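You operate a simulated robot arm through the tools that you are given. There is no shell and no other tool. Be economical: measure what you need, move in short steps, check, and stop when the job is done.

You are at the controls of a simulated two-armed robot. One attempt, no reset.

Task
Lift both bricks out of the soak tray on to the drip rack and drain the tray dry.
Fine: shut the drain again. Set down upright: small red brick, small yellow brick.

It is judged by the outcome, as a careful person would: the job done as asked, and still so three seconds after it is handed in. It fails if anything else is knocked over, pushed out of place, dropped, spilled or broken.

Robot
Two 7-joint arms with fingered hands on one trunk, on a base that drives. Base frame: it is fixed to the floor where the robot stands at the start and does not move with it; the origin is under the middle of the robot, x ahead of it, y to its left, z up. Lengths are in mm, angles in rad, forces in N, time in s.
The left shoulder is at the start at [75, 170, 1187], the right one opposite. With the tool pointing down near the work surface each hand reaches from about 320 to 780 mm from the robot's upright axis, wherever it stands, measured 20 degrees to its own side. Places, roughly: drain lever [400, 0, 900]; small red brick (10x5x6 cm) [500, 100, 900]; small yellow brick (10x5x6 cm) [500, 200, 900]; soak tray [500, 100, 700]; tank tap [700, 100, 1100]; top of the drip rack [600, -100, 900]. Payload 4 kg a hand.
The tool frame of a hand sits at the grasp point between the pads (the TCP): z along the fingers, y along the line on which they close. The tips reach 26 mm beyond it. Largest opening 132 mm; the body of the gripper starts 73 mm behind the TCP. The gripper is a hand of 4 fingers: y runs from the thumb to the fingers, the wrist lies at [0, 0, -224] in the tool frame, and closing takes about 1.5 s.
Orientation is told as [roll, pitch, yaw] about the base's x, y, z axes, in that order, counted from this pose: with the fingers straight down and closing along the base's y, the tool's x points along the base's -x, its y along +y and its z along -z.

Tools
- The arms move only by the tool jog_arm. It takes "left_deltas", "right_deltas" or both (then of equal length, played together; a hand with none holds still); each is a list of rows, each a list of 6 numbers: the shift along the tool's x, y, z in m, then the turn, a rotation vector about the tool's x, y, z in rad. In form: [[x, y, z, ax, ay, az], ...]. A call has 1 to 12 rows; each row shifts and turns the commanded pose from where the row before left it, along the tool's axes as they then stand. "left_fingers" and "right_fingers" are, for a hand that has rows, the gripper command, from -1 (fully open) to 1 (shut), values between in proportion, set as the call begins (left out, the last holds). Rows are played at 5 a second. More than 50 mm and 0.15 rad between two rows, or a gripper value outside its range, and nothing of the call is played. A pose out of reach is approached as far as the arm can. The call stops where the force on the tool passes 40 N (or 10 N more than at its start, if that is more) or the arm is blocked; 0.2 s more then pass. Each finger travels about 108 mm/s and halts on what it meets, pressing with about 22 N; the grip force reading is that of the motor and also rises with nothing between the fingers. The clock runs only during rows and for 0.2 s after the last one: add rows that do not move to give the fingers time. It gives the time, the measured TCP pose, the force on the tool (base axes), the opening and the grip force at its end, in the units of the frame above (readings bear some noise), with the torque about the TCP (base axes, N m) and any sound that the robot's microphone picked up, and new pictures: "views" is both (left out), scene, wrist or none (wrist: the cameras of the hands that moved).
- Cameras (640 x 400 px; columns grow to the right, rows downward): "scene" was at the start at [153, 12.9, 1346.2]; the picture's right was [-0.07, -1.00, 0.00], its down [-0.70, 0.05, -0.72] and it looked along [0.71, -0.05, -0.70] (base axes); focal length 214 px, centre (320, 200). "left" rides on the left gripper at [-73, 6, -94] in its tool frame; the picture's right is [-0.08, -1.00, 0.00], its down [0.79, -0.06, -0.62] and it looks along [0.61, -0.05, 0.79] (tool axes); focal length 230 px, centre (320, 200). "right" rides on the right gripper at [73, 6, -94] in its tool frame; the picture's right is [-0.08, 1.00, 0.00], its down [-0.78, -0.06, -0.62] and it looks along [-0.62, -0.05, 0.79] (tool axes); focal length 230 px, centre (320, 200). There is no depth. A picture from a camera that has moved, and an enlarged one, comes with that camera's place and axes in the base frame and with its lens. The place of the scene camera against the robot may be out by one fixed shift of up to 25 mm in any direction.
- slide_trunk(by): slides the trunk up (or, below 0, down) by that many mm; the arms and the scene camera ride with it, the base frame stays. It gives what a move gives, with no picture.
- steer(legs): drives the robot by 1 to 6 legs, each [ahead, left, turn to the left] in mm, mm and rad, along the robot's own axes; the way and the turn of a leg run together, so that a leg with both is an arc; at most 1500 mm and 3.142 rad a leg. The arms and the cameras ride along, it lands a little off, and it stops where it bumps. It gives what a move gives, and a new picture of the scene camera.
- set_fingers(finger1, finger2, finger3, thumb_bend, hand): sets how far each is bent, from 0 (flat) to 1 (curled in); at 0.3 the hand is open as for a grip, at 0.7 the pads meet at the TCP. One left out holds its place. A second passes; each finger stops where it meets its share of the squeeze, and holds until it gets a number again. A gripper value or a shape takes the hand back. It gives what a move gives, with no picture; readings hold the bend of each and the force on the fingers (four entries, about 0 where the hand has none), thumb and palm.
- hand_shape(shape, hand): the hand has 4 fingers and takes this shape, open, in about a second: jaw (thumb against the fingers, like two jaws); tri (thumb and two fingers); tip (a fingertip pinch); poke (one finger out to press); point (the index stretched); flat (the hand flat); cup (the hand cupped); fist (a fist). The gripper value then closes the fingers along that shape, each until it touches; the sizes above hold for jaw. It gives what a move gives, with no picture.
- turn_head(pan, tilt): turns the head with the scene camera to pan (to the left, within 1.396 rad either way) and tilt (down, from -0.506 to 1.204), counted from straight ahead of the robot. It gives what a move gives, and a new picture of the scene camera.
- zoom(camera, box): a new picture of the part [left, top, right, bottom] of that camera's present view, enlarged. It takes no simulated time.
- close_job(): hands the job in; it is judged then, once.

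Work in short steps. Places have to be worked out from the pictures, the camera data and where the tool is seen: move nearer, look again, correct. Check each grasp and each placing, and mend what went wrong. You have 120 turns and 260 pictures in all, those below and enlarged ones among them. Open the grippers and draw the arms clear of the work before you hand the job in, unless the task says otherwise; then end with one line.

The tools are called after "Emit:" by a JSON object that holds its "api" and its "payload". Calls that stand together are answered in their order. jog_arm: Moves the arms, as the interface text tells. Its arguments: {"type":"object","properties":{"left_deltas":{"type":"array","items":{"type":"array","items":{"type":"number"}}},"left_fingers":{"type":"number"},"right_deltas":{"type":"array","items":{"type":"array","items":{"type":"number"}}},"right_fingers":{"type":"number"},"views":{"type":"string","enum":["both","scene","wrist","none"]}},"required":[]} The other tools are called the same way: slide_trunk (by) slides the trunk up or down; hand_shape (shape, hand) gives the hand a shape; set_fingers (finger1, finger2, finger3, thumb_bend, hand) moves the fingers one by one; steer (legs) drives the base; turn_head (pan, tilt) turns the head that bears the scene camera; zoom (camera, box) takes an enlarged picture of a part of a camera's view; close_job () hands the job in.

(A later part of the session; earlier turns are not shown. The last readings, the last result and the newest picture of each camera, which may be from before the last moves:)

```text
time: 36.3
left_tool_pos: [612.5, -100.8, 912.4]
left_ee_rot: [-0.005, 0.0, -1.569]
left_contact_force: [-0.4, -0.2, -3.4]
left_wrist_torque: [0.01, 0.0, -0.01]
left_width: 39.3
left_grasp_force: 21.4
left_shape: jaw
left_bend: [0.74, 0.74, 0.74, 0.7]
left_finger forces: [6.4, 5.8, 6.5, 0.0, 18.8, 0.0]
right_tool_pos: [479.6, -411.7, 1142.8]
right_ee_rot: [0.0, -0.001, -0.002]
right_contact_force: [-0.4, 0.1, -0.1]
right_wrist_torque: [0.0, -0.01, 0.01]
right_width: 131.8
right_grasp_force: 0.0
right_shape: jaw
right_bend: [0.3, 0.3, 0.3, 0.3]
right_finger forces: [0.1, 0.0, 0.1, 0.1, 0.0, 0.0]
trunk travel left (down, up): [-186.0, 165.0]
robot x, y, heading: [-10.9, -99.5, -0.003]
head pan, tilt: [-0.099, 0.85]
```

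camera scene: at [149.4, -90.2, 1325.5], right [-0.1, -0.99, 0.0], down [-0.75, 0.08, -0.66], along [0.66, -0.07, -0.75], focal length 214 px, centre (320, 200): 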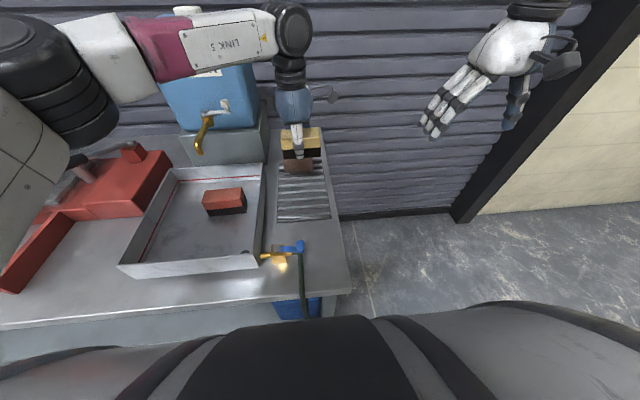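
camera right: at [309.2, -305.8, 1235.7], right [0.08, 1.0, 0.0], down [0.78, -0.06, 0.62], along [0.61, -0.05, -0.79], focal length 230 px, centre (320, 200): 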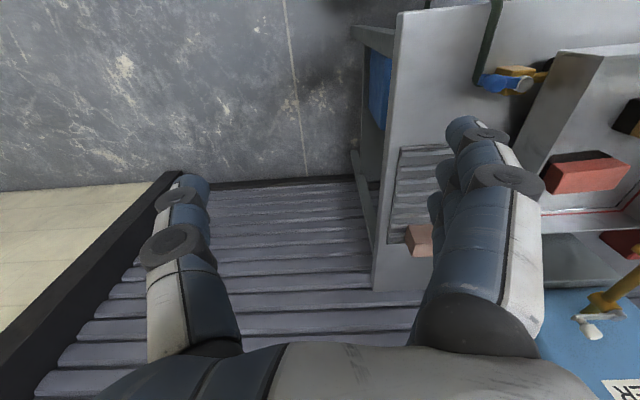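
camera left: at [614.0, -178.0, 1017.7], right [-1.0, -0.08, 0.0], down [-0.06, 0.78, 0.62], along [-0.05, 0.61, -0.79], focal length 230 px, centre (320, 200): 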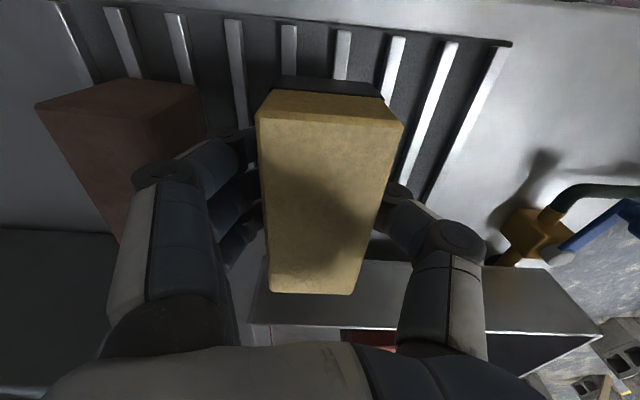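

No contact yet (force still −3.4 N, the brick's weight). Continue in 2 mm steps.

Emit:
{"api": "jog_arm", "payload": {"left_deltas": [[0, -0.002, 0.002, 0, 0, 0], [0, 0, 0.002, 0, 0, 0], [0, 0, 0.002, 0, 0, 0], [0, 0, 0, 0, 0, 0]], "views": "wrist"}}

Emit:
{"api": "zoom", "payload": {"camera": "scene", "box": [270, 130, 366, 190]}}

```text
time: 37.3
left_tool_pos: [610.8, -100.7, 907.1]
left_ee_rot: [-0.004, -0.002, -1.569]
left_contact_force: [-0.5, -0.9, -3.5]
left_wrist_torque: [0.01, 0.03, 0.02]
left_width: 38.9
left_grasp_force: 22.3
left_shape: jaw
left_bend: [0.74, 0.74, 0.74, 0.7]
left_finger forces: [6.3, 5.9, 6.6, 0.1, 18.7, 0.0]
right_tool_pos: [479.0, -412.7, 1141.3]
right_ee_rot: [0.0, 0.0, -0.002]
right_contact_force: [0.3, -0.7, -0.4]
right_wrist_torque: [0.01, -0.04, 0.01]
right_width: 131.8
right_grasp_force: 0.0
right_shape: jaw
right_bend: [0.3, 0.3, 0.3, 0.3]
right_finger forces: [0.0, 0.0, 0.0, 0.1, 0.0, 0.0]
trunk travel left (down, up): [-186.0, 165.0]
robot x, y, heading: [-9.9, -101.3, 0.001]
head pan, tilt: [-0.099, 0.85]
camera left: at [617.3, -174.3, 999.9], right [-1.0, -0.08, 0.0], down [-0.06, 0.78, 0.62], along [-0.05, 0.61, -0.79], focal length 230 px, centre (320, 200)
```

left: 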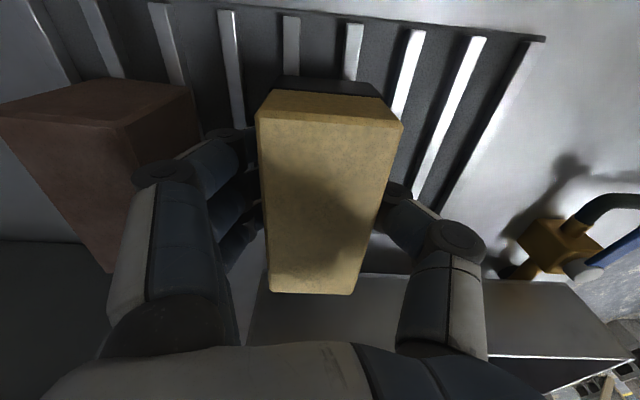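

```text
6.67 times, centred on (318, 160) of scene
camera zoom: at [149.3, -90.2, 1325.5], right [-0.1, -0.99, 0.0], down [-0.75, 0.08, -0.66], along [0.66, -0.07, -0.75], focal length 1430 px, centre (333, 467)
```

zoom: 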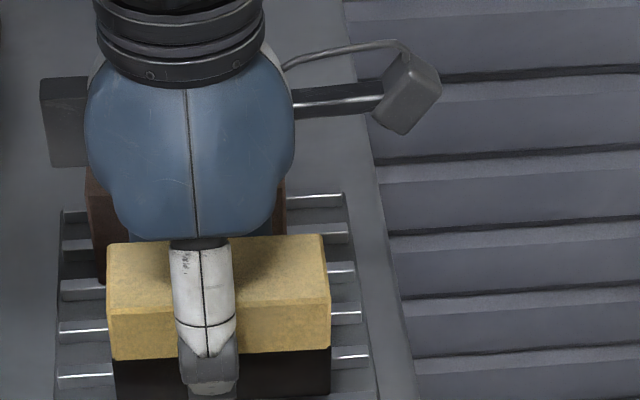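

Still no contact; continue down by up to 10 mm in 2 mm steps.

Emit:
{"api": "jog_arm", "payload": {"left_deltas": [[0, 0, 0.002, 0, 0, 0], [0, 0, 0.002, 0, 0, 0], [0, 0, 0.002, 0, 0, 0], [0, 0, 0.002, 0, 0, 0], [0, 0, 0, 0, 0, 0]], "views": "none"}}

```text
time: 38.5
left_tool_pos: [610.0, -100.1, 898.3]
left_ee_rot: [-0.005, 0.001, -1.567]
left_contact_force: [-0.2, 0.1, -3.7]
left_wrist_torque: [0.02, 0.01, -0.05]
left_width: 39.4
left_grasp_force: 21.4
left_shape: jaw
left_bend: [0.74, 0.74, 0.74, 0.7]
left_finger forces: [6.3, 5.8, 6.6, 0.0, 18.7, 0.0]
right_tool_pos: [479.6, -411.8, 1141.9]
right_ee_rot: [0.0, -0.001, -0.004]
right_contact_force: [0.1, -0.1, -0.7]
right_wrist_torque: [-0.04, 0.02, 0.02]
right_width: 131.8
right_grasp_force: 0.1
right_shape: jaw
right_bend: [0.3, 0.3, 0.3, 0.3]
right_finger forces: [0.0, 0.0, 0.0, 0.1, 0.0, 0.0]
trunk travel left (down, up): [-186.0, 165.0]
robot x, y, heading: [-12.9, -100.7, -0.004]
head pan, tilt: [-0.099, 0.85]
```

Continue down.

Emit:
{"api": "jog_arm", "payload": {"left_deltas": [[0, 0, 0.002, 0, 0, 0], [0, 0, 0.002, 0, 0, 0], [0, 0, 0.002, 0, 0, 0], [0, 0, 0.002, 0, 0, 0], [0, 0, 0, 0, 0, 0]], "views": "wrist"}}

Emit:
{"api": "zoom", "payload": {"camera": "scene", "box": [270, 140, 366, 200]}}

```text
time: 39.7
left_tool_pos: [610.0, -100.7, 892.2]
left_ee_rot: [0.0, -0.003, -1.566]
left_contact_force: [0.3, 2.7, 17.7]
left_wrist_torque: [0.03, -0.19, 0.02]
left_width: 39.6
left_grasp_force: 22.3
left_shape: jaw
left_bend: [0.74, 0.74, 0.74, 0.71]
left_finger forces: [9.0, 8.8, 10.9, 0.0, 22.0, 0.0]
right_tool_pos: [478.4, -410.9, 1143.9]
right_ee_rot: [0.0, -0.001, -0.002]
right_contact_force: [-0.3, -0.7, 0.2]
right_wrist_torque: [0.03, -0.01, 0.01]
right_width: 132.0
right_grasp_force: 0.0
right_shape: jaw
right_bend: [0.3, 0.3, 0.3, 0.3]
right_finger forces: [0.0, 0.1, 0.0, 0.0, 0.0, 0.1]
trunk travel left (down, up): [-186.0, 165.0]
robot x, y, heading: [-14.3, -101.6, -0.006]
head pan, tilt: [-0.099, 0.85]
camera left: at [616.6, -174.9, 986.1], right [-1.0, -0.08, 0.0], down [-0.06, 0.79, 0.62], along [-0.05, 0.61, -0.79], focal length 230 px, centre (320, 200)
```

left: 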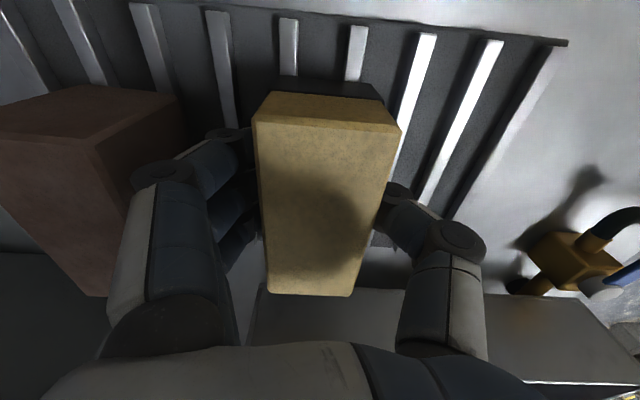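

```text
6.67 times, centred on (318, 170) of scene
camera zoom: at [147.2, -89.9, 1326.1], right [-0.1, -0.99, 0.0], down [-0.75, 0.08, -0.66], along [0.66, -0.07, -0.75], focal length 1430 px, centre (333, 400)
```

zoom: 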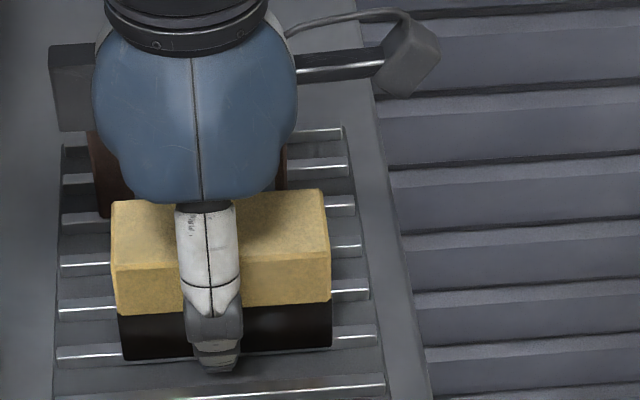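

Contact: 18 N upward, brick resting on the bars. I ease 1 mm and open the fingers moderately (the old brick is close on the +x side).

Emit:
{"api": "jog_arm", "payload": {"left_deltas": [[0, 0, -0.001, 0, 0, 0], [0, 0, 0, 0, 0, 0], [0, 0, 0, 0, 0, 0], [0, 0, 0, 0, 0, 0]], "left_fingers": 0.08, "views": "wrist"}}

Emit:
{"api": "zoom", "payload": {"camera": "scene", "box": [270, 140, 366, 200]}}

```text
time: 40.7
left_tool_pos: [609.7, -102.2, 893.2]
left_ee_rot: [-0.005, -0.001, -1.567]
left_contact_force: [-4.2, -0.1, 14.1]
left_wrist_torque: [-0.04, -0.22, -0.06]
left_width: 56.4
left_grasp_force: 0.0
left_shape: jaw
left_bend: [0.75, 0.75, 0.75, 0.7]
left_finger forces: [4.0, 4.0, 4.0, 0.0, 2.1, 0.1]
right_tool_pos: [478.3, -412.2, 1143.1]
right_ee_rot: [-0.002, -0.001, -0.001]
right_contact_force: [-0.1, -0.3, 0.2]
right_wrist_torque: [0.03, 0.02, 0.01]
right_width: 131.8
right_grasp_force: 0.2
right_shape: jaw
right_bend: [0.3, 0.3, 0.3, 0.3]
right_finger forces: [0.0, 0.0, 0.0, 0.0, 0.1, 0.0]
trunk travel left (down, up): [-186.0, 165.0]
robot x, y, heading: [-12.9, -102.9, 0.001]
head pan, tilt: [-0.099, 0.85]
camera left: at [615.4, -175.7, 985.5], right [-1.0, -0.08, 0.0], down [-0.06, 0.78, 0.62], along [-0.05, 0.61, -0.79], focal length 230 px, centre (320, 200)
```

left: 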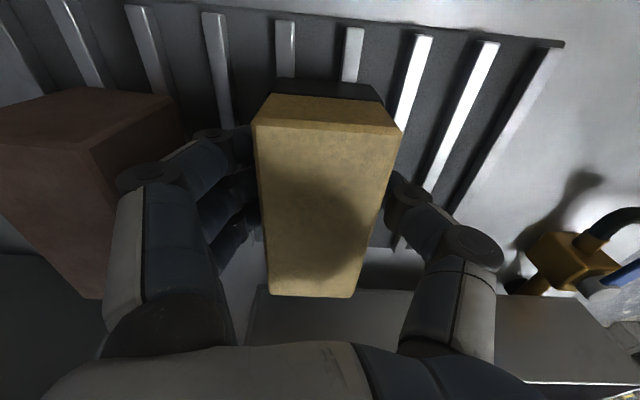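

```text
6.67 times, centred on (318, 170) of scene
camera zoom: at [147.2, -90.3, 1325.8], right [-0.1, -0.99, 0.0], down [-0.75, 0.08, -0.66], along [0.66, -0.07, -0.75], focal length 1430 px, centre (333, 400)
```

zoom: 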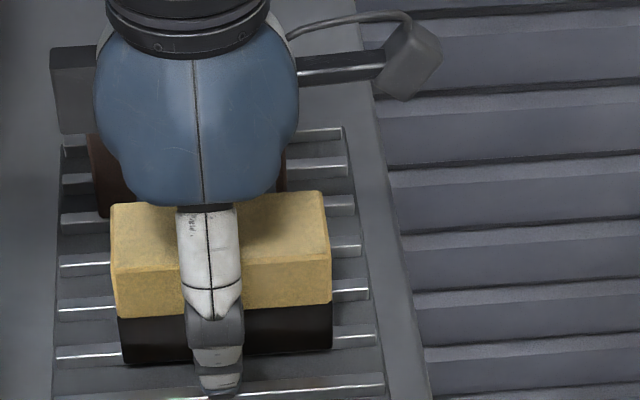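

The brick stayed; the remaining force is fingertips on the bars. I rise slowly.

Emit:
{"api": "jog_arm", "payload": {"left_deltas": [[0, 0, -0.003, 0, 0, 0], [0, 0, -0.004, 0, 0, 0], [0, 0, -0.008, 0, 0, 0], [0, 0, -0.01, 0, 0, 0], [0, 0, 0, 0, 0, 0]], "left_fingers": -0.02, "views": "wrist"}}

Emit:
{"api": "zoom", "payload": {"camera": "scene", "box": [270, 140, 366, 200]}}

```text
time: 41.9
left_tool_pos: [609.7, -102.0, 915.3]
left_ee_rot: [-0.003, 0.0, -1.567]
left_contact_force: [0.5, 0.4, 0.1]
left_wrist_torque: [0.03, 0.0, -0.01]
left_width: 66.7
left_grasp_force: 0.1
left_shape: jaw
left_bend: [0.73, 0.73, 0.73, 0.7]
left_finger forces: [0.0, 0.1, 0.0, 0.1, 0.0, 0.0]
right_tool_pos: [479.2, -411.5, 1142.2]
right_ee_rot: [0.0, 0.0, -0.001]
right_contact_force: [-1.2, 0.0, 0.8]
right_wrist_torque: [0.0, -0.02, 0.0]
right_width: 131.9
right_grasp_force: 0.0
right_shape: jaw
right_bend: [0.3, 0.3, 0.3, 0.3]
right_finger forces: [0.0, 0.0, 0.0, 0.1, 0.0, 0.1]
trunk travel left (down, up): [-186.0, 165.0]
robot x, y, heading: [-12.0, -100.8, -0.003]
head pan, tilt: [-0.099, 0.85]
camera left: at [617.2, -174.9, 1008.8], right [-1.0, -0.08, 0.0], down [-0.06, 0.78, 0.62], along [-0.05, 0.61, -0.79], focal length 230 px, centre (320, 200)
```

left: 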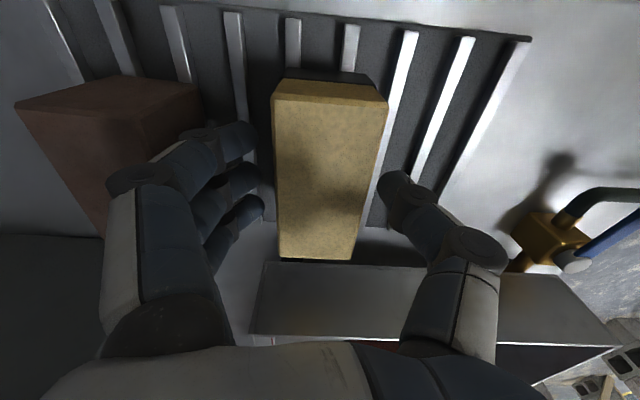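

```text
6.67 times, centred on (318, 170) of scene
camera zoom: at [149.0, -90.2, 1325.6], right [-0.1, -0.99, 0.0], down [-0.75, 0.08, -0.66], along [0.66, -0.07, -0.75], focal length 1430 px, centre (333, 400)
```

zoom: 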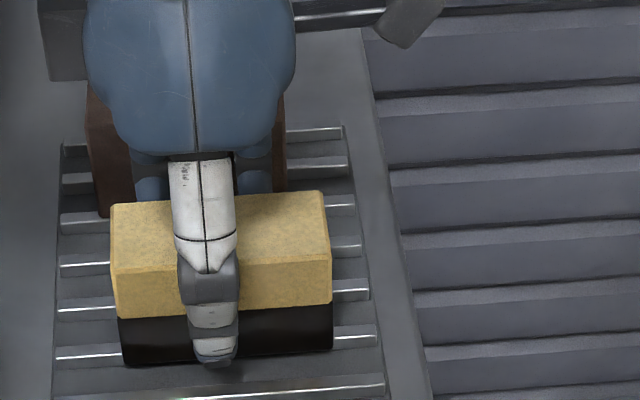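

Yellow stands upright on the rack. I rise, then move to a look position near the red brick, on the −y side of the tap spout.

Emit:
{"api": "jog_arm", "payload": {"left_deltas": [[0, 0, -0.04, 0, 0, 0], [0, 0, -0.045, 0, 0, 0], [0, 0, -0.045, 0, 0, 0], [0, -0.035, -0.02, 0, 0, 0], [0.02, -0.034, 0, 0, 0, 0], [0.045, 0, 0, 0, 0, 0], [0.045, 0, 0, 0, 0, 0], [0.045, 0, 0, 0, 0, 0], [0, 0, 0, 0, 0, 0]], "left_fingers": -0.2, "views": "both"}}

Emit:
{"api": "zoom", "payload": {"camera": "scene", "box": [120, 90, 360, 280]}}

```text
time: 43.9
left_tool_pos: [540.6, 52.8, 1065.4]
left_ee_rot: [-0.005, 0.001, -1.566]
left_contact_force: [0.4, -0.1, 0.7]
left_wrist_torque: [-0.01, 0.04, 0.01]
left_width: 78.6
left_grasp_force: 0.1
left_shape: jaw
left_bend: [0.71, 0.71, 0.71, 0.71]
left_finger forces: [0.0, 0.0, 0.0, 0.0, 0.0, 0.0]
right_tool_pos: [479.9, -412.8, 1142.0]
right_ee_rot: [-0.001, 0.0, -0.002]
right_contact_force: [1.1, 0.4, -0.4]
right_wrist_torque: [-0.03, 0.0, 0.0]
right_width: 131.8
right_grasp_force: 0.1
right_shape: jaw
right_bend: [0.3, 0.3, 0.3, 0.3]
right_finger forces: [0.0, 0.0, 0.1, 0.0, 0.1, 0.1]
trunk travel left (down, up): [-186.0, 165.0]
robot x, y, heading: [-10.7, -100.6, -0.003]
head pan, tilt: [-0.099, 0.85]
camera scene: at [149.2, -91.0, 1325.5], right [-0.1, -0.99, 0.0], down [-0.75, 0.08, -0.66], along [0.66, -0.07, -0.75], focal length 214 px, centre (320, 200)
camera left: at [548.5, -21.7, 1159.6], right [-1.0, -0.08, 0.0], down [-0.06, 0.78, 0.62], along [-0.05, 0.62, -0.79], focal length 230 px, centre (320, 200)
```

scene: 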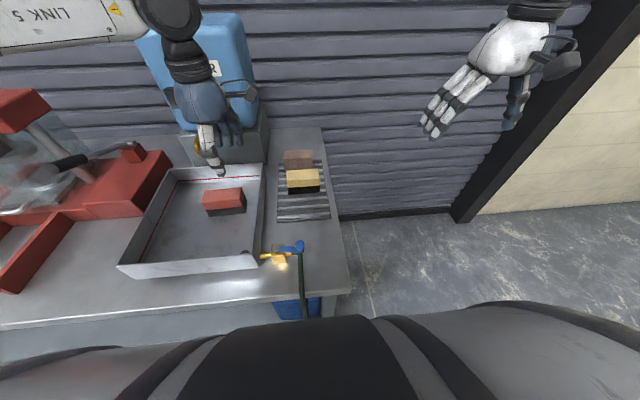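
left: 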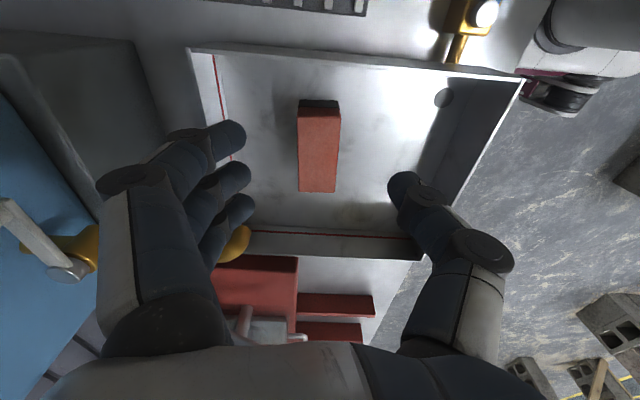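

```text
2.11 times, centred on (240, 185) of scene
camera zoom: at [149.2, -91.0, 1325.5], right [-0.1, -0.99, 0.0], down [-0.75, 0.08, -0.66], along [0.66, -0.07, -0.75], focal length 452 px, centre (488, 232)
```

zoom: 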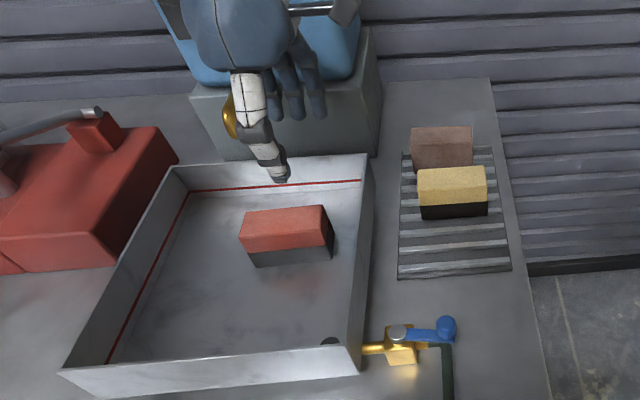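

Red brick centre ≈ (541, 101), turned ≈ 0.05 rad; spout end ≈ (605, 138). I'll grip at y ≈ 86 to keep clear of the spout; go down to about 985 and look.

Emit:
{"api": "jog_arm", "payload": {"left_deltas": [[0.016, 0.001, 0.01, 0, 0, -0.046], [0.016, 0, 0.01, 0, 0, 0], [0, 0, 0.03, 0, 0, 0], [0, 0, 0.03, 0, 0, 0], [0, 0, 0, 0, 0, 0]], "left_fingers": -0.35, "views": "both"}}

Emit:
{"api": "zoom", "payload": {"camera": "scene", "box": [130, 90, 322, 230]}}

```text
time: 45.1
left_tool_pos: [541.5, 85.0, 989.0]
left_ee_rot: [-0.003, 0.001, -1.521]
left_contact_force: [0.9, 0.4, -0.4]
left_wrist_torque: [-0.02, -0.01, 0.03]
left_width: 88.9
left_grasp_force: 0.1
left_shape: jaw
left_bend: [0.69, 0.69, 0.69, 0.66]
left_finger forces: [0.0, 0.0, 0.0, 0.1, 0.0, 0.1]
right_tool_pos: [479.0, -412.7, 1143.3]
right_ee_rot: [0.0, -0.002, -0.001]
right_contact_force: [1.1, -0.3, -0.6]
right_wrist_torque: [-0.02, -0.02, 0.04]
right_width: 131.8
right_grasp_force: 0.0
right_shape: jaw
right_bend: [0.3, 0.3, 0.3, 0.3]
right_finger forces: [0.0, 0.1, 0.1, 0.0, 0.0, 0.0]
trunk travel left (down, up): [-186.0, 165.0]
robot x, y, heading: [-8.4, -99.6, -0.003]
head pan, tilt: [-0.099, 0.85]
camera scene: at [148.7, -90.3, 1325.7], right [-0.1, -0.99, 0.0], down [-0.75, 0.08, -0.66], along [0.66, -0.07, -0.75], focal length 214 px, centre (320, 200)
camera left: at [551.7, 11.5, 1081.3], right [-0.99, -0.13, 0.0], down [-0.1, 0.78, 0.62], along [-0.08, 0.61, -0.79], focal length 230 px, centre (320, 200)
```

scene: 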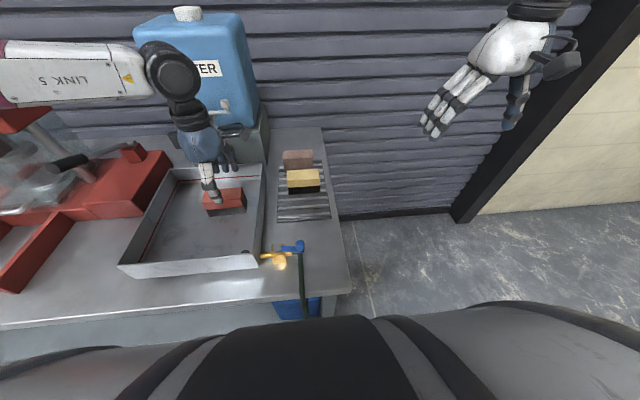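
left: 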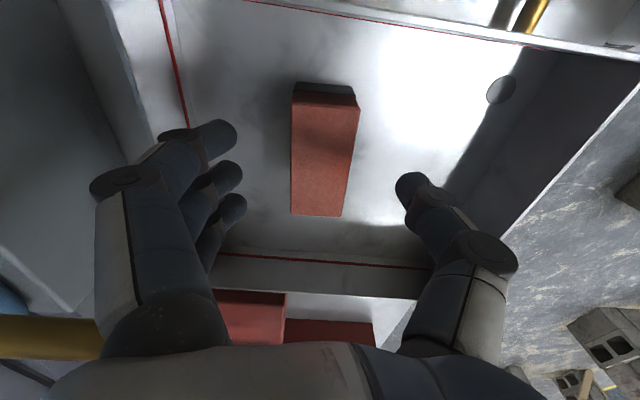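

```text
2.86 times, centred on (226, 160) of scene
camera zoom: at [148.7, -90.3, 1325.7], right [-0.1, -0.99, 0.0], down [-0.75, 0.08, -0.66], along [0.66, -0.07, -0.75], focal length 613 px, centre (589, 314)
```

zoom: 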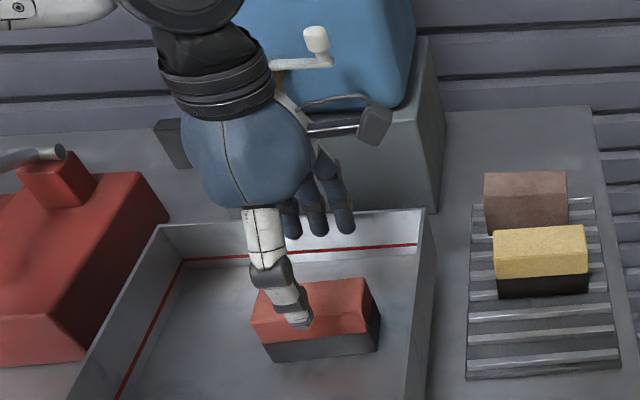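

Brick centre ≈ (540, 101). I shift to y ≈ 80, lean the wrist 0.1 rad away from the spout, and descend to TCP ≈ 909.

Emit:
{"api": "jog_arm", "payload": {"left_deltas": [[-0.005, 0, 0.005, 0, 0.1, 0], [0, 0, 0.025, 0, 0, 0], [0, 0, 0.025, 0, 0, 0], [0, 0, 0.015, 0, 0, 0], [0, 0, 0.008, 0, 0, 0], [0, 0, 0, 0, 0, 0]], "views": "wrist"}}

Emit:
{"api": "zoom", "payload": {"camera": "scene", "box": [130, 90, 322, 230]}}

```text
time: 46.5
left_tool_pos: [541.4, 87.0, 910.1]
left_ee_rot: [-0.002, 0.098, -1.52]
left_contact_force: [-0.6, 0.4, 2.6]
left_wrist_torque: [-0.06, -0.17, 0.01]
left_width: 88.2
left_grasp_force: 0.0
left_shape: jaw
left_bend: [0.7, 0.69, 0.69, 0.66]
left_finger forces: [2.9, 0.0, 0.0, 0.0, 0.1, 0.0]
right_tool_pos: [479.5, -411.5, 1142.2]
right_ee_rot: [0.0, -0.002, -0.004]
right_contact_force: [0.2, 0.5, 0.5]
right_wrist_torque: [0.02, 0.01, 0.02]
right_width: 131.9
right_grasp_force: 0.0
right_shape: jaw
right_bend: [0.3, 0.3, 0.3, 0.3]
right_finger forces: [0.0, 0.0, 0.1, 0.0, 0.0, 0.0]
trunk travel left (down, up): [-186.0, 165.0]
robot x, y, heading: [-7.1, -101.4, -0.003]
head pan, tilt: [-0.099, 0.85]
camera left: at [551.1, 4.9, 994.7], right [-0.99, -0.13, 0.0], down [-0.09, 0.72, 0.69], along [-0.08, 0.69, -0.72], focal length 230 px, centre (320, 200)
```

left: 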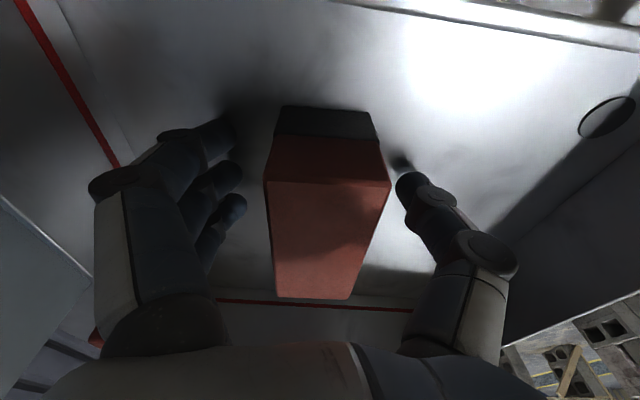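

```text
2.86 times, centred on (226, 160) of scene
camera zoom: at [148.6, -90.2, 1325.7], right [-0.1, -0.99, 0.0], down [-0.75, 0.08, -0.66], along [0.66, -0.07, -0.75], focal length 613 px, centre (589, 314)
```

zoom: 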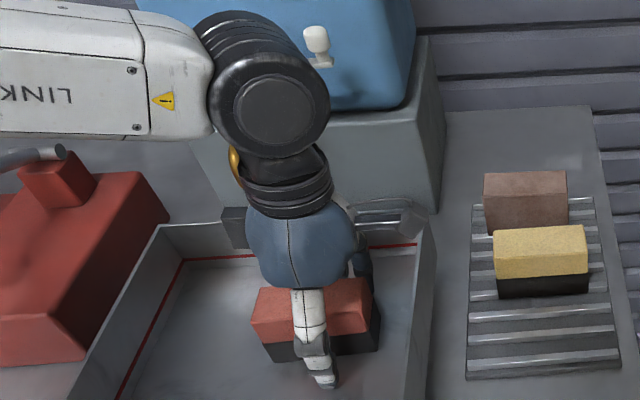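

Lightly touching the floor with one finger; clear of the tap. Raise 3 mm and close.

Emit:
{"api": "jog_arm", "payload": {"left_deltas": [[0, 0, -0.003, 0, 0, 0]], "views": "none"}}

Emit:
{"api": "jog_arm", "payload": {"left_deltas": [[0, 0, 0, 0, 0, 0], [0, 0, 0, 0, 0, 0], [0, 0, 0, 0, 0, 0], [0, 0, 0, 0, 0, 0], [0, 0, 0, 0, 0, 0], [0, 0, 0, 0, 0, 0], [0, 0, 0, 0, 0, 0]], "left_fingers": 1, "views": "wrist"}}

```text
time: 46.9
left_tool_pos: [539.1, 87.3, 911.8]
left_ee_rot: [-0.004, 0.101, -1.521]
left_contact_force: [0.8, 0.6, -0.9]
left_wrist_torque: [-0.03, -0.05, -0.01]
left_width: 88.7
left_grasp_force: 0.0
left_shape: jaw
left_bend: [0.69, 0.69, 0.69, 0.66]
left_finger forces: [0.1, 0.0, 0.0, 0.0, 0.0, 0.0]
right_tool_pos: [479.2, -412.2, 1142.8]
right_ee_rot: [0.002, 0.001, -0.001]
right_contact_force: [0.4, 0.3, 0.2]
right_wrist_torque: [0.0, 0.04, -0.03]
right_width: 131.7
right_grasp_force: 0.0
right_shape: jaw
right_bend: [0.3, 0.3, 0.3, 0.3]
right_finger forces: [0.0, 0.0, 0.0, 0.1, 0.0, 0.0]
trunk travel left (down, up): [-186.0, 165.0]
robot x, y, heading: [-11.0, -103.1, -0.003]
head pan, tilt: [-0.099, 0.85]
```

```text
time: 48.5
left_tool_pos: [540.9, 86.7, 912.2]
left_ee_rot: [-0.005, 0.101, -1.522]
left_contact_force: [-0.2, -0.4, -0.6]
left_wrist_torque: [0.0, 0.0, 0.01]
left_width: 38.4
left_grasp_force: 22.1
left_shape: jaw
left_bend: [0.73, 0.73, 0.73, 0.7]
left_finger forces: [6.4, 6.6, 6.6, 0.0, 20.0, 0.0]
right_tool_pos: [479.4, -412.0, 1142.1]
right_ee_rot: [0.0, 0.0, -0.002]
right_contact_force: [1.1, -0.4, 0.1]
right_wrist_torque: [-0.03, -0.05, 0.0]
right_width: 131.7
right_grasp_force: 0.0
right_shape: jaw
right_bend: [0.3, 0.3, 0.3, 0.3]
right_finger forces: [0.0, 0.0, 0.0, 0.1, 0.0, 0.0]
trunk travel left (down, up): [-186.0, 165.0]
robot x, y, heading: [-5.9, -100.9, 0.001]
head pan, tilt: [-0.099, 0.85]
camera left: at [550.8, 4.9, 997.4], right [-0.99, -0.13, 0.0], down [-0.09, 0.72, 0.69], along [-0.09, 0.69, -0.72], focal length 230 px, centre (320, 200)
```

left: 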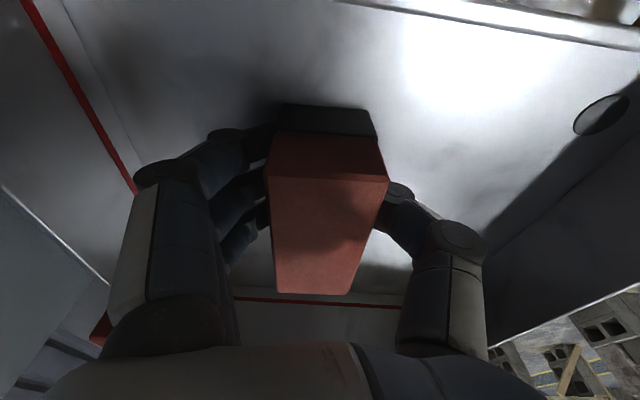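

Gripped. Lift along the tool axis (drifts away from the spout) and check.

Emit:
{"api": "jog_arm", "payload": {"left_deltas": [[0, 0, -0.01, 0, 0, 0], [0, 0, -0.02, 0, 0, 0], [0, 0, -0.025, 0, 0, 0], [0, 0, -0.025, 0, 0, 0], [0, 0, -0.025, 0, 0, 0], [0, 0, 0, 0, 0, 0]], "views": "both"}}

Emit:
{"api": "zoom", "payload": {"camera": "scene", "box": [130, 90, 322, 230]}}

```text
time: 49.9
left_tool_pos: [539.7, 76.3, 1017.8]
left_ee_rot: [-0.005, 0.099, -1.521]
left_contact_force: [0.5, -0.1, -3.9]
left_wrist_torque: [-0.04, 0.01, 0.0]
left_width: 38.2
left_grasp_force: 22.5
left_shape: jaw
left_bend: [0.73, 0.73, 0.73, 0.7]
left_finger forces: [6.5, 6.6, 6.6, 0.0, 19.7, 0.0]
right_tool_pos: [479.2, -410.6, 1141.5]
right_ee_rot: [0.001, -0.002, -0.001]
right_contact_force: [0.0, 0.4, 0.2]
right_wrist_torque: [-0.01, -0.01, -0.03]
right_width: 131.9
right_grasp_force: 0.1
right_shape: jaw
right_bend: [0.3, 0.3, 0.3, 0.3]
right_finger forces: [0.1, 0.1, 0.1, 0.0, 0.1, 0.0]
trunk travel left (down, up): [-186.0, 165.0]
robot x, y, heading: [-11.1, -100.7, 0.0]
head pan, tilt: [-0.099, 0.85]
camera scene: at [149.6, -90.0, 1325.4], right [-0.1, -0.99, 0.0], down [-0.75, 0.08, -0.66], along [0.66, -0.07, -0.75], focal length 214 px, centre (320, 200)
camera left: at [551.1, -5.5, 1102.8], right [-0.99, -0.13, 0.0], down [-0.09, 0.72, 0.69], along [-0.09, 0.69, -0.72], focal length 230 px, centre (320, 200)
```

scene: 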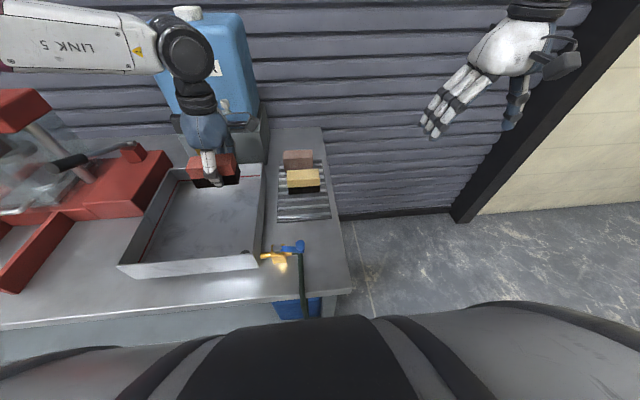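
left: 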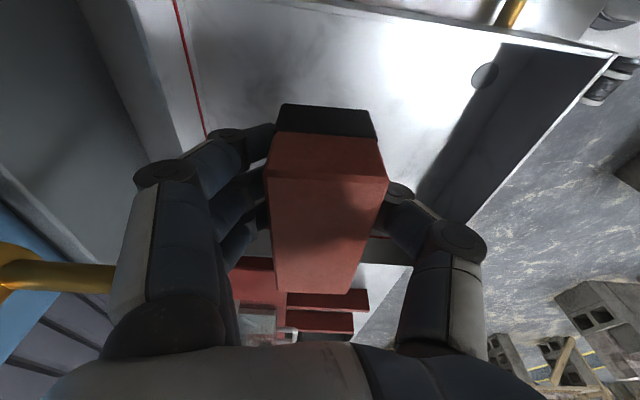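

```text
2.86 times, centred on (226, 160) of scene
camera zoom: at [149.6, -90.0, 1325.4], right [-0.1, -0.99, 0.0], down [-0.75, 0.08, -0.66], along [0.66, -0.07, -0.75], focal length 613 px, centre (589, 314)
```

zoom: 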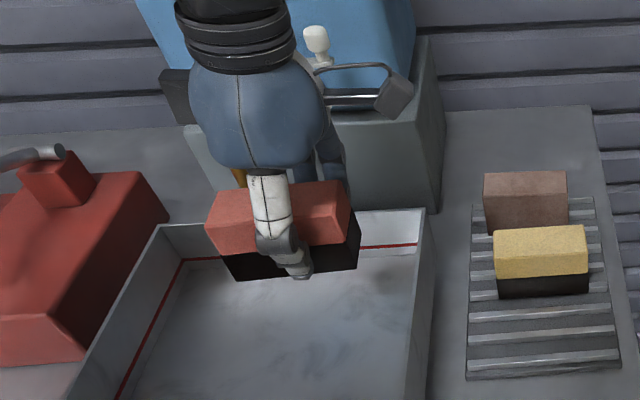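

Secure and level. Carry to above the rack's front bars: target TCP ≈ (525, −117), squaring yaw.

Emit:
{"api": "jog_arm", "payload": {"left_deltas": [[-0.0384, -0.005, -0.0039, 0, 0, 0], [-0.0384, -0.005, -0.0039, 0, 0, 0], [-0.0384, -0.005, -0.0039, 0, 0, 0], [-0.0384, -0.005, -0.0039, 0, 0, 0], [-0.0384, -0.005, -0.0039, -0.005, 0, 0.05], [0, 0, 0, 0, 0, 0]], "views": "both"}}

Emit:
{"api": "zoom", "payload": {"camera": "scene", "box": [250, 130, 378, 230]}}

```text
time: 51.3
left_tool_pos: [526.1, -117.8, 1017.4]
left_ee_rot: [-0.005, 0.1, -1.57]
left_contact_force: [-0.1, 0.5, -3.4]
left_wrist_torque: [-0.07, 0.01, -0.02]
left_width: 38.1
left_grasp_force: 22.4
left_shape: jaw
left_bend: [0.73, 0.73, 0.73, 0.7]
left_finger forces: [6.5, 6.6, 6.6, 0.0, 19.8, 0.0]
right_tool_pos: [479.5, -411.9, 1142.9]
right_ee_rot: [0.0, 0.002, -0.001]
right_contact_force: [0.9, -0.5, 0.0]
right_wrist_torque: [-0.03, -0.04, -0.03]
right_width: 132.0
right_grasp_force: 0.0
right_shape: jaw
right_bend: [0.3, 0.3, 0.3, 0.3]
right_finger forces: [0.1, 0.0, 0.0, 0.0, 0.0, 0.0]
trunk travel left (down, up): [-186.0, 165.0]
robot x, y, heading: [-7.2, -102.2, -0.004]
head pan, tilt: [-0.099, 0.85]
camera scene: at [149.1, -89.4, 1325.6], right [-0.1, -0.99, 0.0], down [-0.75, 0.08, -0.66], along [0.66, -0.07, -0.75], focal length 214 px, centre (320, 200)
camera left: at [532.2, -200.6, 1102.4], right [-1.0, -0.08, 0.0], down [-0.06, 0.72, 0.69], along [-0.05, 0.69, -0.72], focal length 230 px, centre (320, 200)
```

scene: 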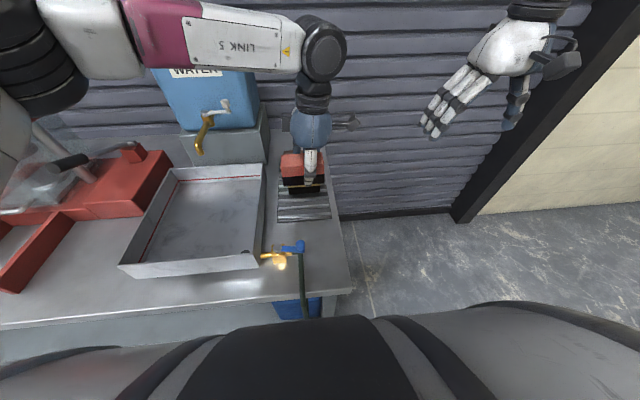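
left: 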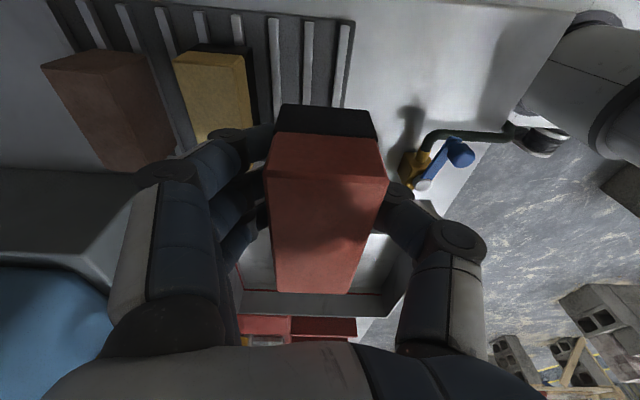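

```text
4.00 times, centred on (314, 180) of scene
camera zoom: at [149.1, -89.4, 1325.6], right [-0.1, -0.99, 0.0], down [-0.75, 0.08, -0.66], along [0.66, -0.07, -0.75], focal length 858 px, centre (344, 280)
```

zoom: 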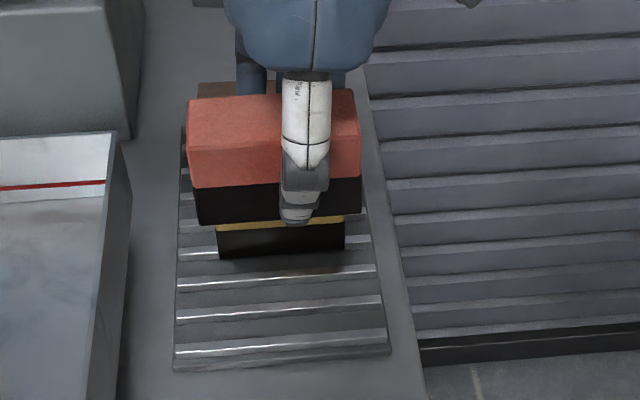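

Bars here at x ≈ 509 and 541, midpoint 525 – aligned. Descend to TCP ≈ 905.

Emit:
{"api": "jog_arm", "payload": {"left_deltas": [[-0.003, 0, 0.03, 0, 0, 0], [-0.003, 0, 0.03, 0, 0, 0], [-0.0025, 0, 0.025, 0, 0, 0], [-0.0015, 0, 0.015, 0, 0, 0], [-0.001, 0, 0.008, 0, 0, 0], [0, 0, 0.004, 0, 0, 0], [0, 0, 0, 0, 0, 0]], "views": "wrist"}}

Emit:
{"api": "zoom", "payload": {"camera": "scene", "box": [250, 140, 378, 240]}}

```text
time: 52.9
left_tool_pos: [526.2, -117.5, 903.7]
left_ee_rot: [-0.005, 0.099, -1.571]
left_contact_force: [-0.2, -0.8, -3.7]
left_wrist_torque: [-0.03, 0.02, 0.0]
left_width: 38.1
left_grasp_force: 22.5
left_shape: jaw
left_bend: [0.73, 0.73, 0.73, 0.7]
left_finger forces: [6.7, 6.6, 6.5, 0.1, 19.6, 0.1]
right_tool_pos: [479.8, -411.7, 1142.1]
right_ee_rot: [0.002, -0.001, -0.002]
right_contact_force: [0.0, 0.3, -0.6]
right_wrist_torque: [0.02, 0.01, -0.01]
right_width: 131.8
right_grasp_force: 0.0
right_shape: jaw
right_bend: [0.3, 0.3, 0.3, 0.3]
right_finger forces: [0.0, 0.0, 0.0, 0.1, 0.0, 0.0]
trunk travel left (down, up): [-186.0, 165.0]
robot x, y, heading: [-10.5, -99.8, -0.002]
head pan, tilt: [-0.099, 0.85]
camera left: at [532.1, -200.1, 989.2], right [-1.0, -0.08, 0.0], down [-0.06, 0.72, 0.69], along [-0.05, 0.69, -0.72], focal length 230 px, centre (320, 200)
```

left: 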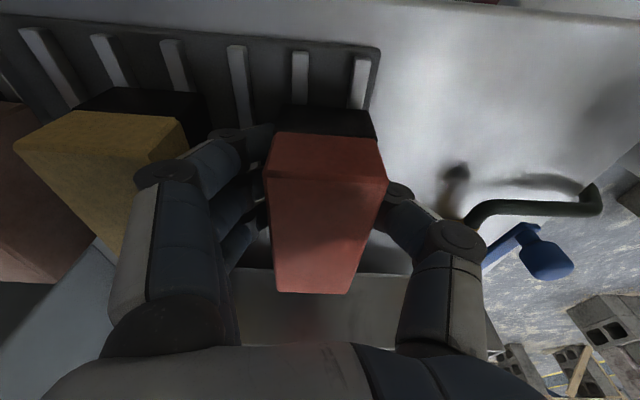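

```text
4.00 times, centred on (314, 190) of scene
camera zoom: at [149.2, -90.2, 1325.6], right [-0.1, -0.99, 0.0], down [-0.75, 0.08, -0.66], along [0.66, -0.07, -0.75], focal length 858 px, centre (344, 240)
```

zoom: 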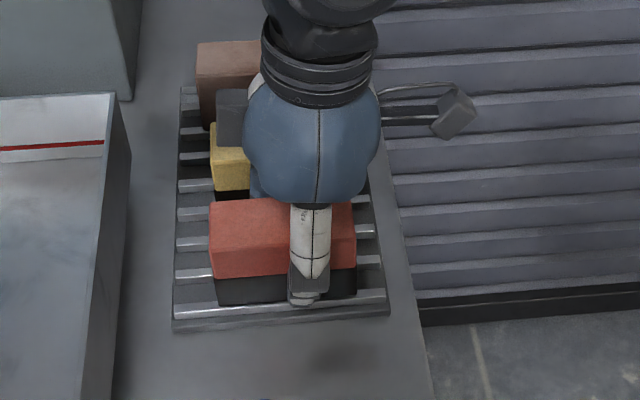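

Aligned over bars 1 and 2. Lower in 2 mm steps to contact.

Emit:
{"api": "jog_arm", "payload": {"left_deltas": [[0, 0, 0.002, 0, 0, 0], [0, 0, 0.002, 0, 0, 0], [0, 0, 0.002, 0, 0, 0], [0, 0, 0.001, 0, 0, 0], [0, 0, 0, 0, 0, 0]], "views": "none"}}

```text
time: 54.1
left_tool_pos: [527.3, -116.1, 897.1]
left_ee_rot: [-0.003, 0.1, -1.571]
left_contact_force: [-0.1, -0.4, 2.3]
left_wrist_torque: [-0.02, -0.09, -0.02]
left_width: 38.4
left_grasp_force: 22.0
left_shape: jaw
left_bend: [0.73, 0.73, 0.73, 0.7]
left_finger forces: [6.8, 6.9, 7.0, 0.0, 20.1, 0.0]
right_tool_pos: [478.9, -412.2, 1143.1]
right_ee_rot: [0.001, -0.001, -0.002]
right_contact_force: [-0.9, 0.3, 0.1]
right_wrist_torque: [0.04, 0.01, 0.01]
right_width: 131.8
right_grasp_force: 0.0
right_shape: jaw
right_bend: [0.3, 0.3, 0.3, 0.3]
right_finger forces: [0.0, 0.0, 0.1, 0.0, 0.0, 0.0]
trunk travel left (down, up): [-186.0, 165.0]
robot x, y, heading: [-11.3, -97.9, -0.004]
head pan, tilt: [-0.099, 0.85]
```

Contact just made (+2.3 N). One more millimetre, then open moderately.

Emit:
{"api": "jog_arm", "payload": {"left_deltas": [[0, 0, 0.001, 0, 0, 0], [0, 0, 0, 0, 0, 0]], "views": "none"}}

Emit:
{"api": "jog_arm", "payload": {"left_deltas": [[0, 0, 0, 0, 0, 0], [0, 0, 0, 0, 0, 0], [0, 0, 0, 0, 0, 0], [0, 0, 0, 0, 0, 0]], "left_fingers": 0.08, "views": "wrist"}}

Emit:
{"api": "zoom", "payload": {"camera": "scene", "box": [250, 140, 378, 240]}}

```text
time: 54.7
left_tool_pos: [526.6, -116.2, 898.8]
left_ee_rot: [-0.002, 0.1, -1.573]
left_contact_force: [1.9, -0.4, 9.5]
left_wrist_torque: [0.02, -0.09, -0.01]
left_width: 38.4
left_grasp_force: 22.2
left_shape: jaw
left_bend: [0.74, 0.74, 0.74, 0.7]
left_finger forces: [7.6, 7.6, 7.9, 0.0, 21.4, 0.0]
right_tool_pos: [478.9, -412.4, 1142.4]
right_ee_rot: [0.0, -0.001, -0.002]
right_contact_force: [0.3, 0.1, 0.4]
right_wrist_torque: [0.02, 0.0, -0.01]
right_width: 131.8
right_grasp_force: 0.1
right_shape: jaw
right_bend: [0.3, 0.3, 0.3, 0.3]
right_finger forces: [0.1, 0.1, 0.1, 0.1, 0.0, 0.1]
trunk travel left (down, up): [-186.0, 165.0]
robot x, y, heading: [-4.9, -100.1, -0.002]
head pan, tilt: [-0.099, 0.85]
```

```text
time: 55.7
left_tool_pos: [525.8, -115.4, 896.2]
left_ee_rot: [-0.004, 0.102, -1.57]
left_contact_force: [-0.3, -0.9, -0.5]
left_wrist_torque: [0.01, -0.01, 0.0]
left_width: 59.5
left_grasp_force: 0.1
left_shape: jaw
left_bend: [0.73, 0.73, 0.73, 0.7]
left_finger forces: [0.7, 0.1, 0.2, 0.0, 0.1, 0.0]
right_tool_pos: [479.9, -411.4, 1142.2]
right_ee_rot: [0.0, 0.0, 0.0]
right_contact_force: [-0.3, 0.5, 0.3]
right_wrist_torque: [-0.02, -0.03, -0.01]
right_width: 131.9
right_grasp_force: 0.1
right_shape: jaw
right_bend: [0.3, 0.3, 0.3, 0.3]
right_finger forces: [0.0, 0.1, 0.0, 0.1, 0.0, 0.1]
trunk travel left (down, up): [-186.0, 165.0]
robot x, y, heading: [-7.0, -101.9, 0.0]
head pan, tilt: [-0.099, 0.85]
camera left: at [531.8, -198.9, 981.5], right [-1.0, -0.08, 0.0], down [-0.06, 0.72, 0.69], along [-0.05, 0.69, -0.72], focal length 230 px, centre (320, 200)
```

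left: 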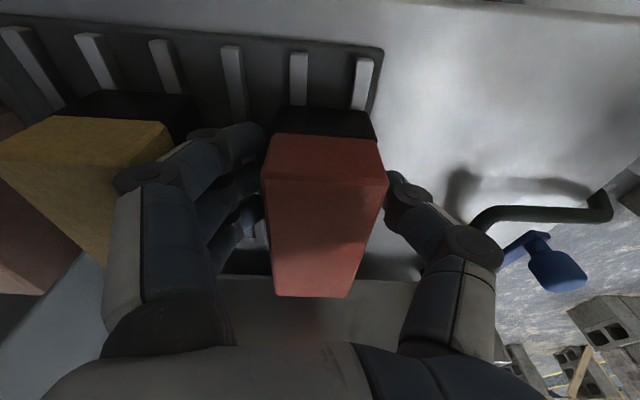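

```text
4.00 times, centred on (314, 190) of scene
camera zoom: at [148.8, -90.2, 1325.6], right [-0.1, -0.99, 0.0], down [-0.75, 0.08, -0.66], along [0.66, -0.07, -0.75], focal length 858 px, centre (344, 240)
```

zoom: 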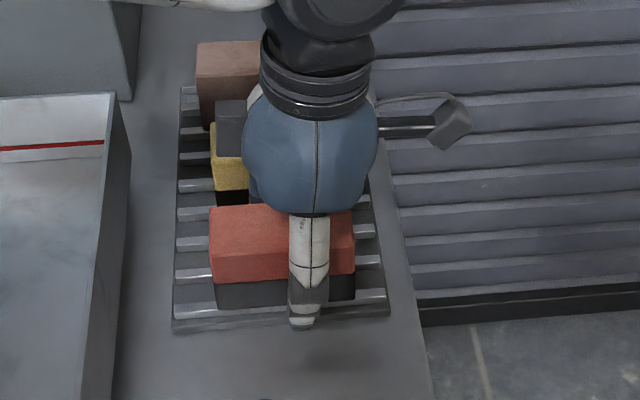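

Released, brick stands. Rise slowly along the tool axis, then clear upward and back to the left.

Emit:
{"api": "jog_arm", "payload": {"left_deltas": [[0, 0, -0.008, 0, 0, 0], [0, 0, -0.015, 0, 0, 0], [0, 0, -0.025, 0, 0, 0], [0, 0, -0.04, 0, 0, 0], [0, 0, -0.045, 0, 0, 0], [0, 0, -0.045, 0, 0, 0], [0.04, -0.02, 0, 0, 0, 0], [0.04, -0.02, 0, 0, 0, 0], [0.04, -0.02, 0, 0, 0, 0], [0.04, -0.02, 0, 0, 0, 0], [0.04, 0, 0, 0, 0, 0], [0.04, 0, 0, 0, 0, 0]], "left_fingers": 0.0, "views": "both"}}

Emit:
{"api": "zoom", "payload": {"camera": "scene", "box": [110, 130, 366, 290]}}

```text
time: 58.3
left_tool_pos: [445.1, 106.0, 1099.4]
left_ee_rot: [-0.002, 0.099, -1.571]
left_contact_force: [0.4, 0.0, -0.3]
left_wrist_torque: [-0.01, -0.01, 0.01]
left_width: 65.3
left_grasp_force: 0.1
left_shape: jaw
left_bend: [0.73, 0.73, 0.73, 0.7]
left_finger forces: [0.0, 0.0, 0.0, 0.0, 0.0, 0.0]
right_tool_pos: [478.8, -411.3, 1143.2]
right_ee_rot: [-0.001, -0.002, -0.003]
right_contact_force: [-0.1, 0.4, -0.2]
right_wrist_torque: [0.0, 0.0, 0.0]
right_width: 131.7
right_grasp_force: 0.1
right_shape: jaw
right_bend: [0.3, 0.3, 0.3, 0.3]
right_finger forces: [0.1, 0.0, 0.0, 0.0, 0.1, 0.1]
trunk travel left (down, up): [-186.0, 165.0]
robot x, y, heading: [-16.3, -98.0, 0.0]
head pan, tilt: [-0.099, 0.85]
camera scene: at [148.3, -89.2, 1325.7], right [-0.1, -0.99, 0.0], down [-0.75, 0.07, -0.66], along [0.66, -0.07, -0.75], focal length 214 px, centre (320, 200)
camera left: at [451.3, 24.4, 1184.3], right [-1.0, -0.08, 0.0], down [-0.06, 0.72, 0.69], along [-0.05, 0.69, -0.72], focal length 230 px, centre (320, 200)
```

scene: 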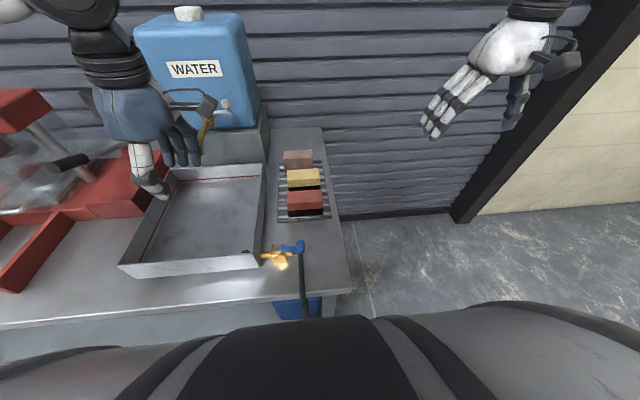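
left: 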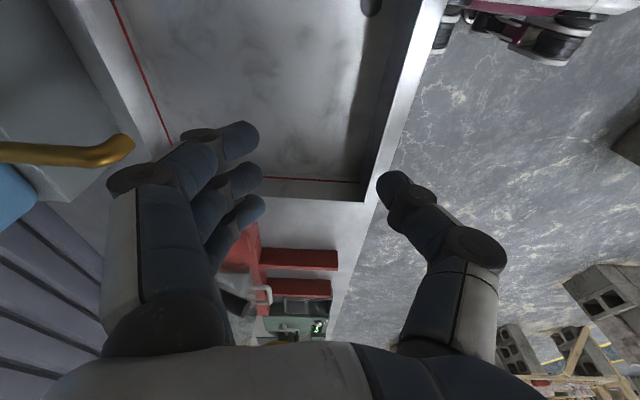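

```text
2.50 times, centred on (238, 210) of scene
camera zoom: at [148.3, -89.2, 1325.7], right [-0.1, -0.99, 0.0], down [-0.75, 0.07, -0.66], along [0.66, -0.07, -0.75], focal length 536 px, centre (525, 175)
```

zoom: 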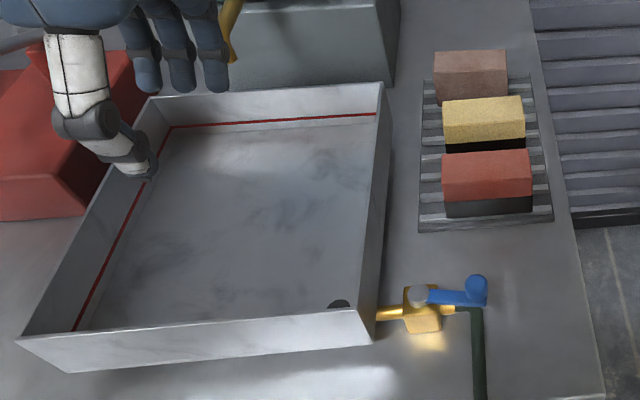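

Both bricks stand on the rack. Now I inspect the tray for remaining water.

Emit:
{"api": "zoom", "payload": {"camera": "scene", "box": [130, 200, 290, 290]}}

Emit:
{"api": "zoom", "payload": {"camera": "left", "box": [100, 0, 440, 210]}}

```text
4.00 times, centred on (210, 245) of scene
camera zoom: at [148.3, -89.2, 1325.7], right [-0.1, -0.99, 0.0], down [-0.75, 0.07, -0.66], along [0.66, -0.07, -0.75], focal length 858 px, centre (760, 20)
```

zoom: 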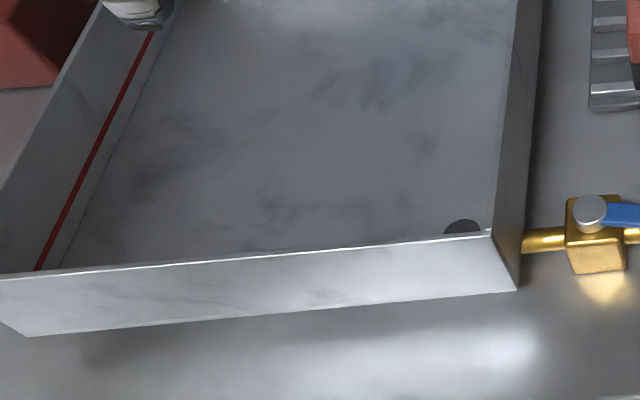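

```text
1.88 times, centred on (270, 105) of left
camera zoom: at [451.3, 24.4, 1184.3], right [-1.0, -0.08, 0.0], down [-0.06, 0.72, 0.69], along [-0.05, 0.69, -0.72], focal length 433 px, centre (414, 379)
```

zoom: 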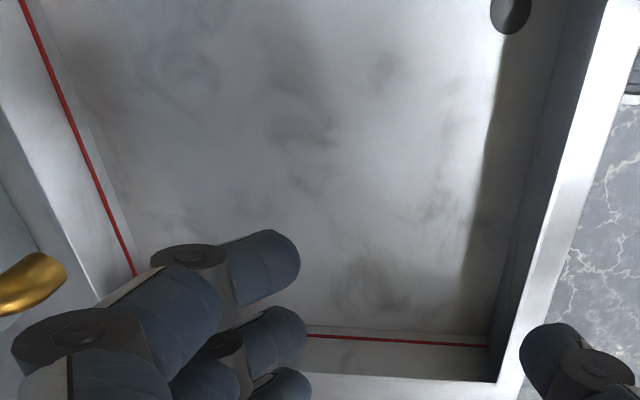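

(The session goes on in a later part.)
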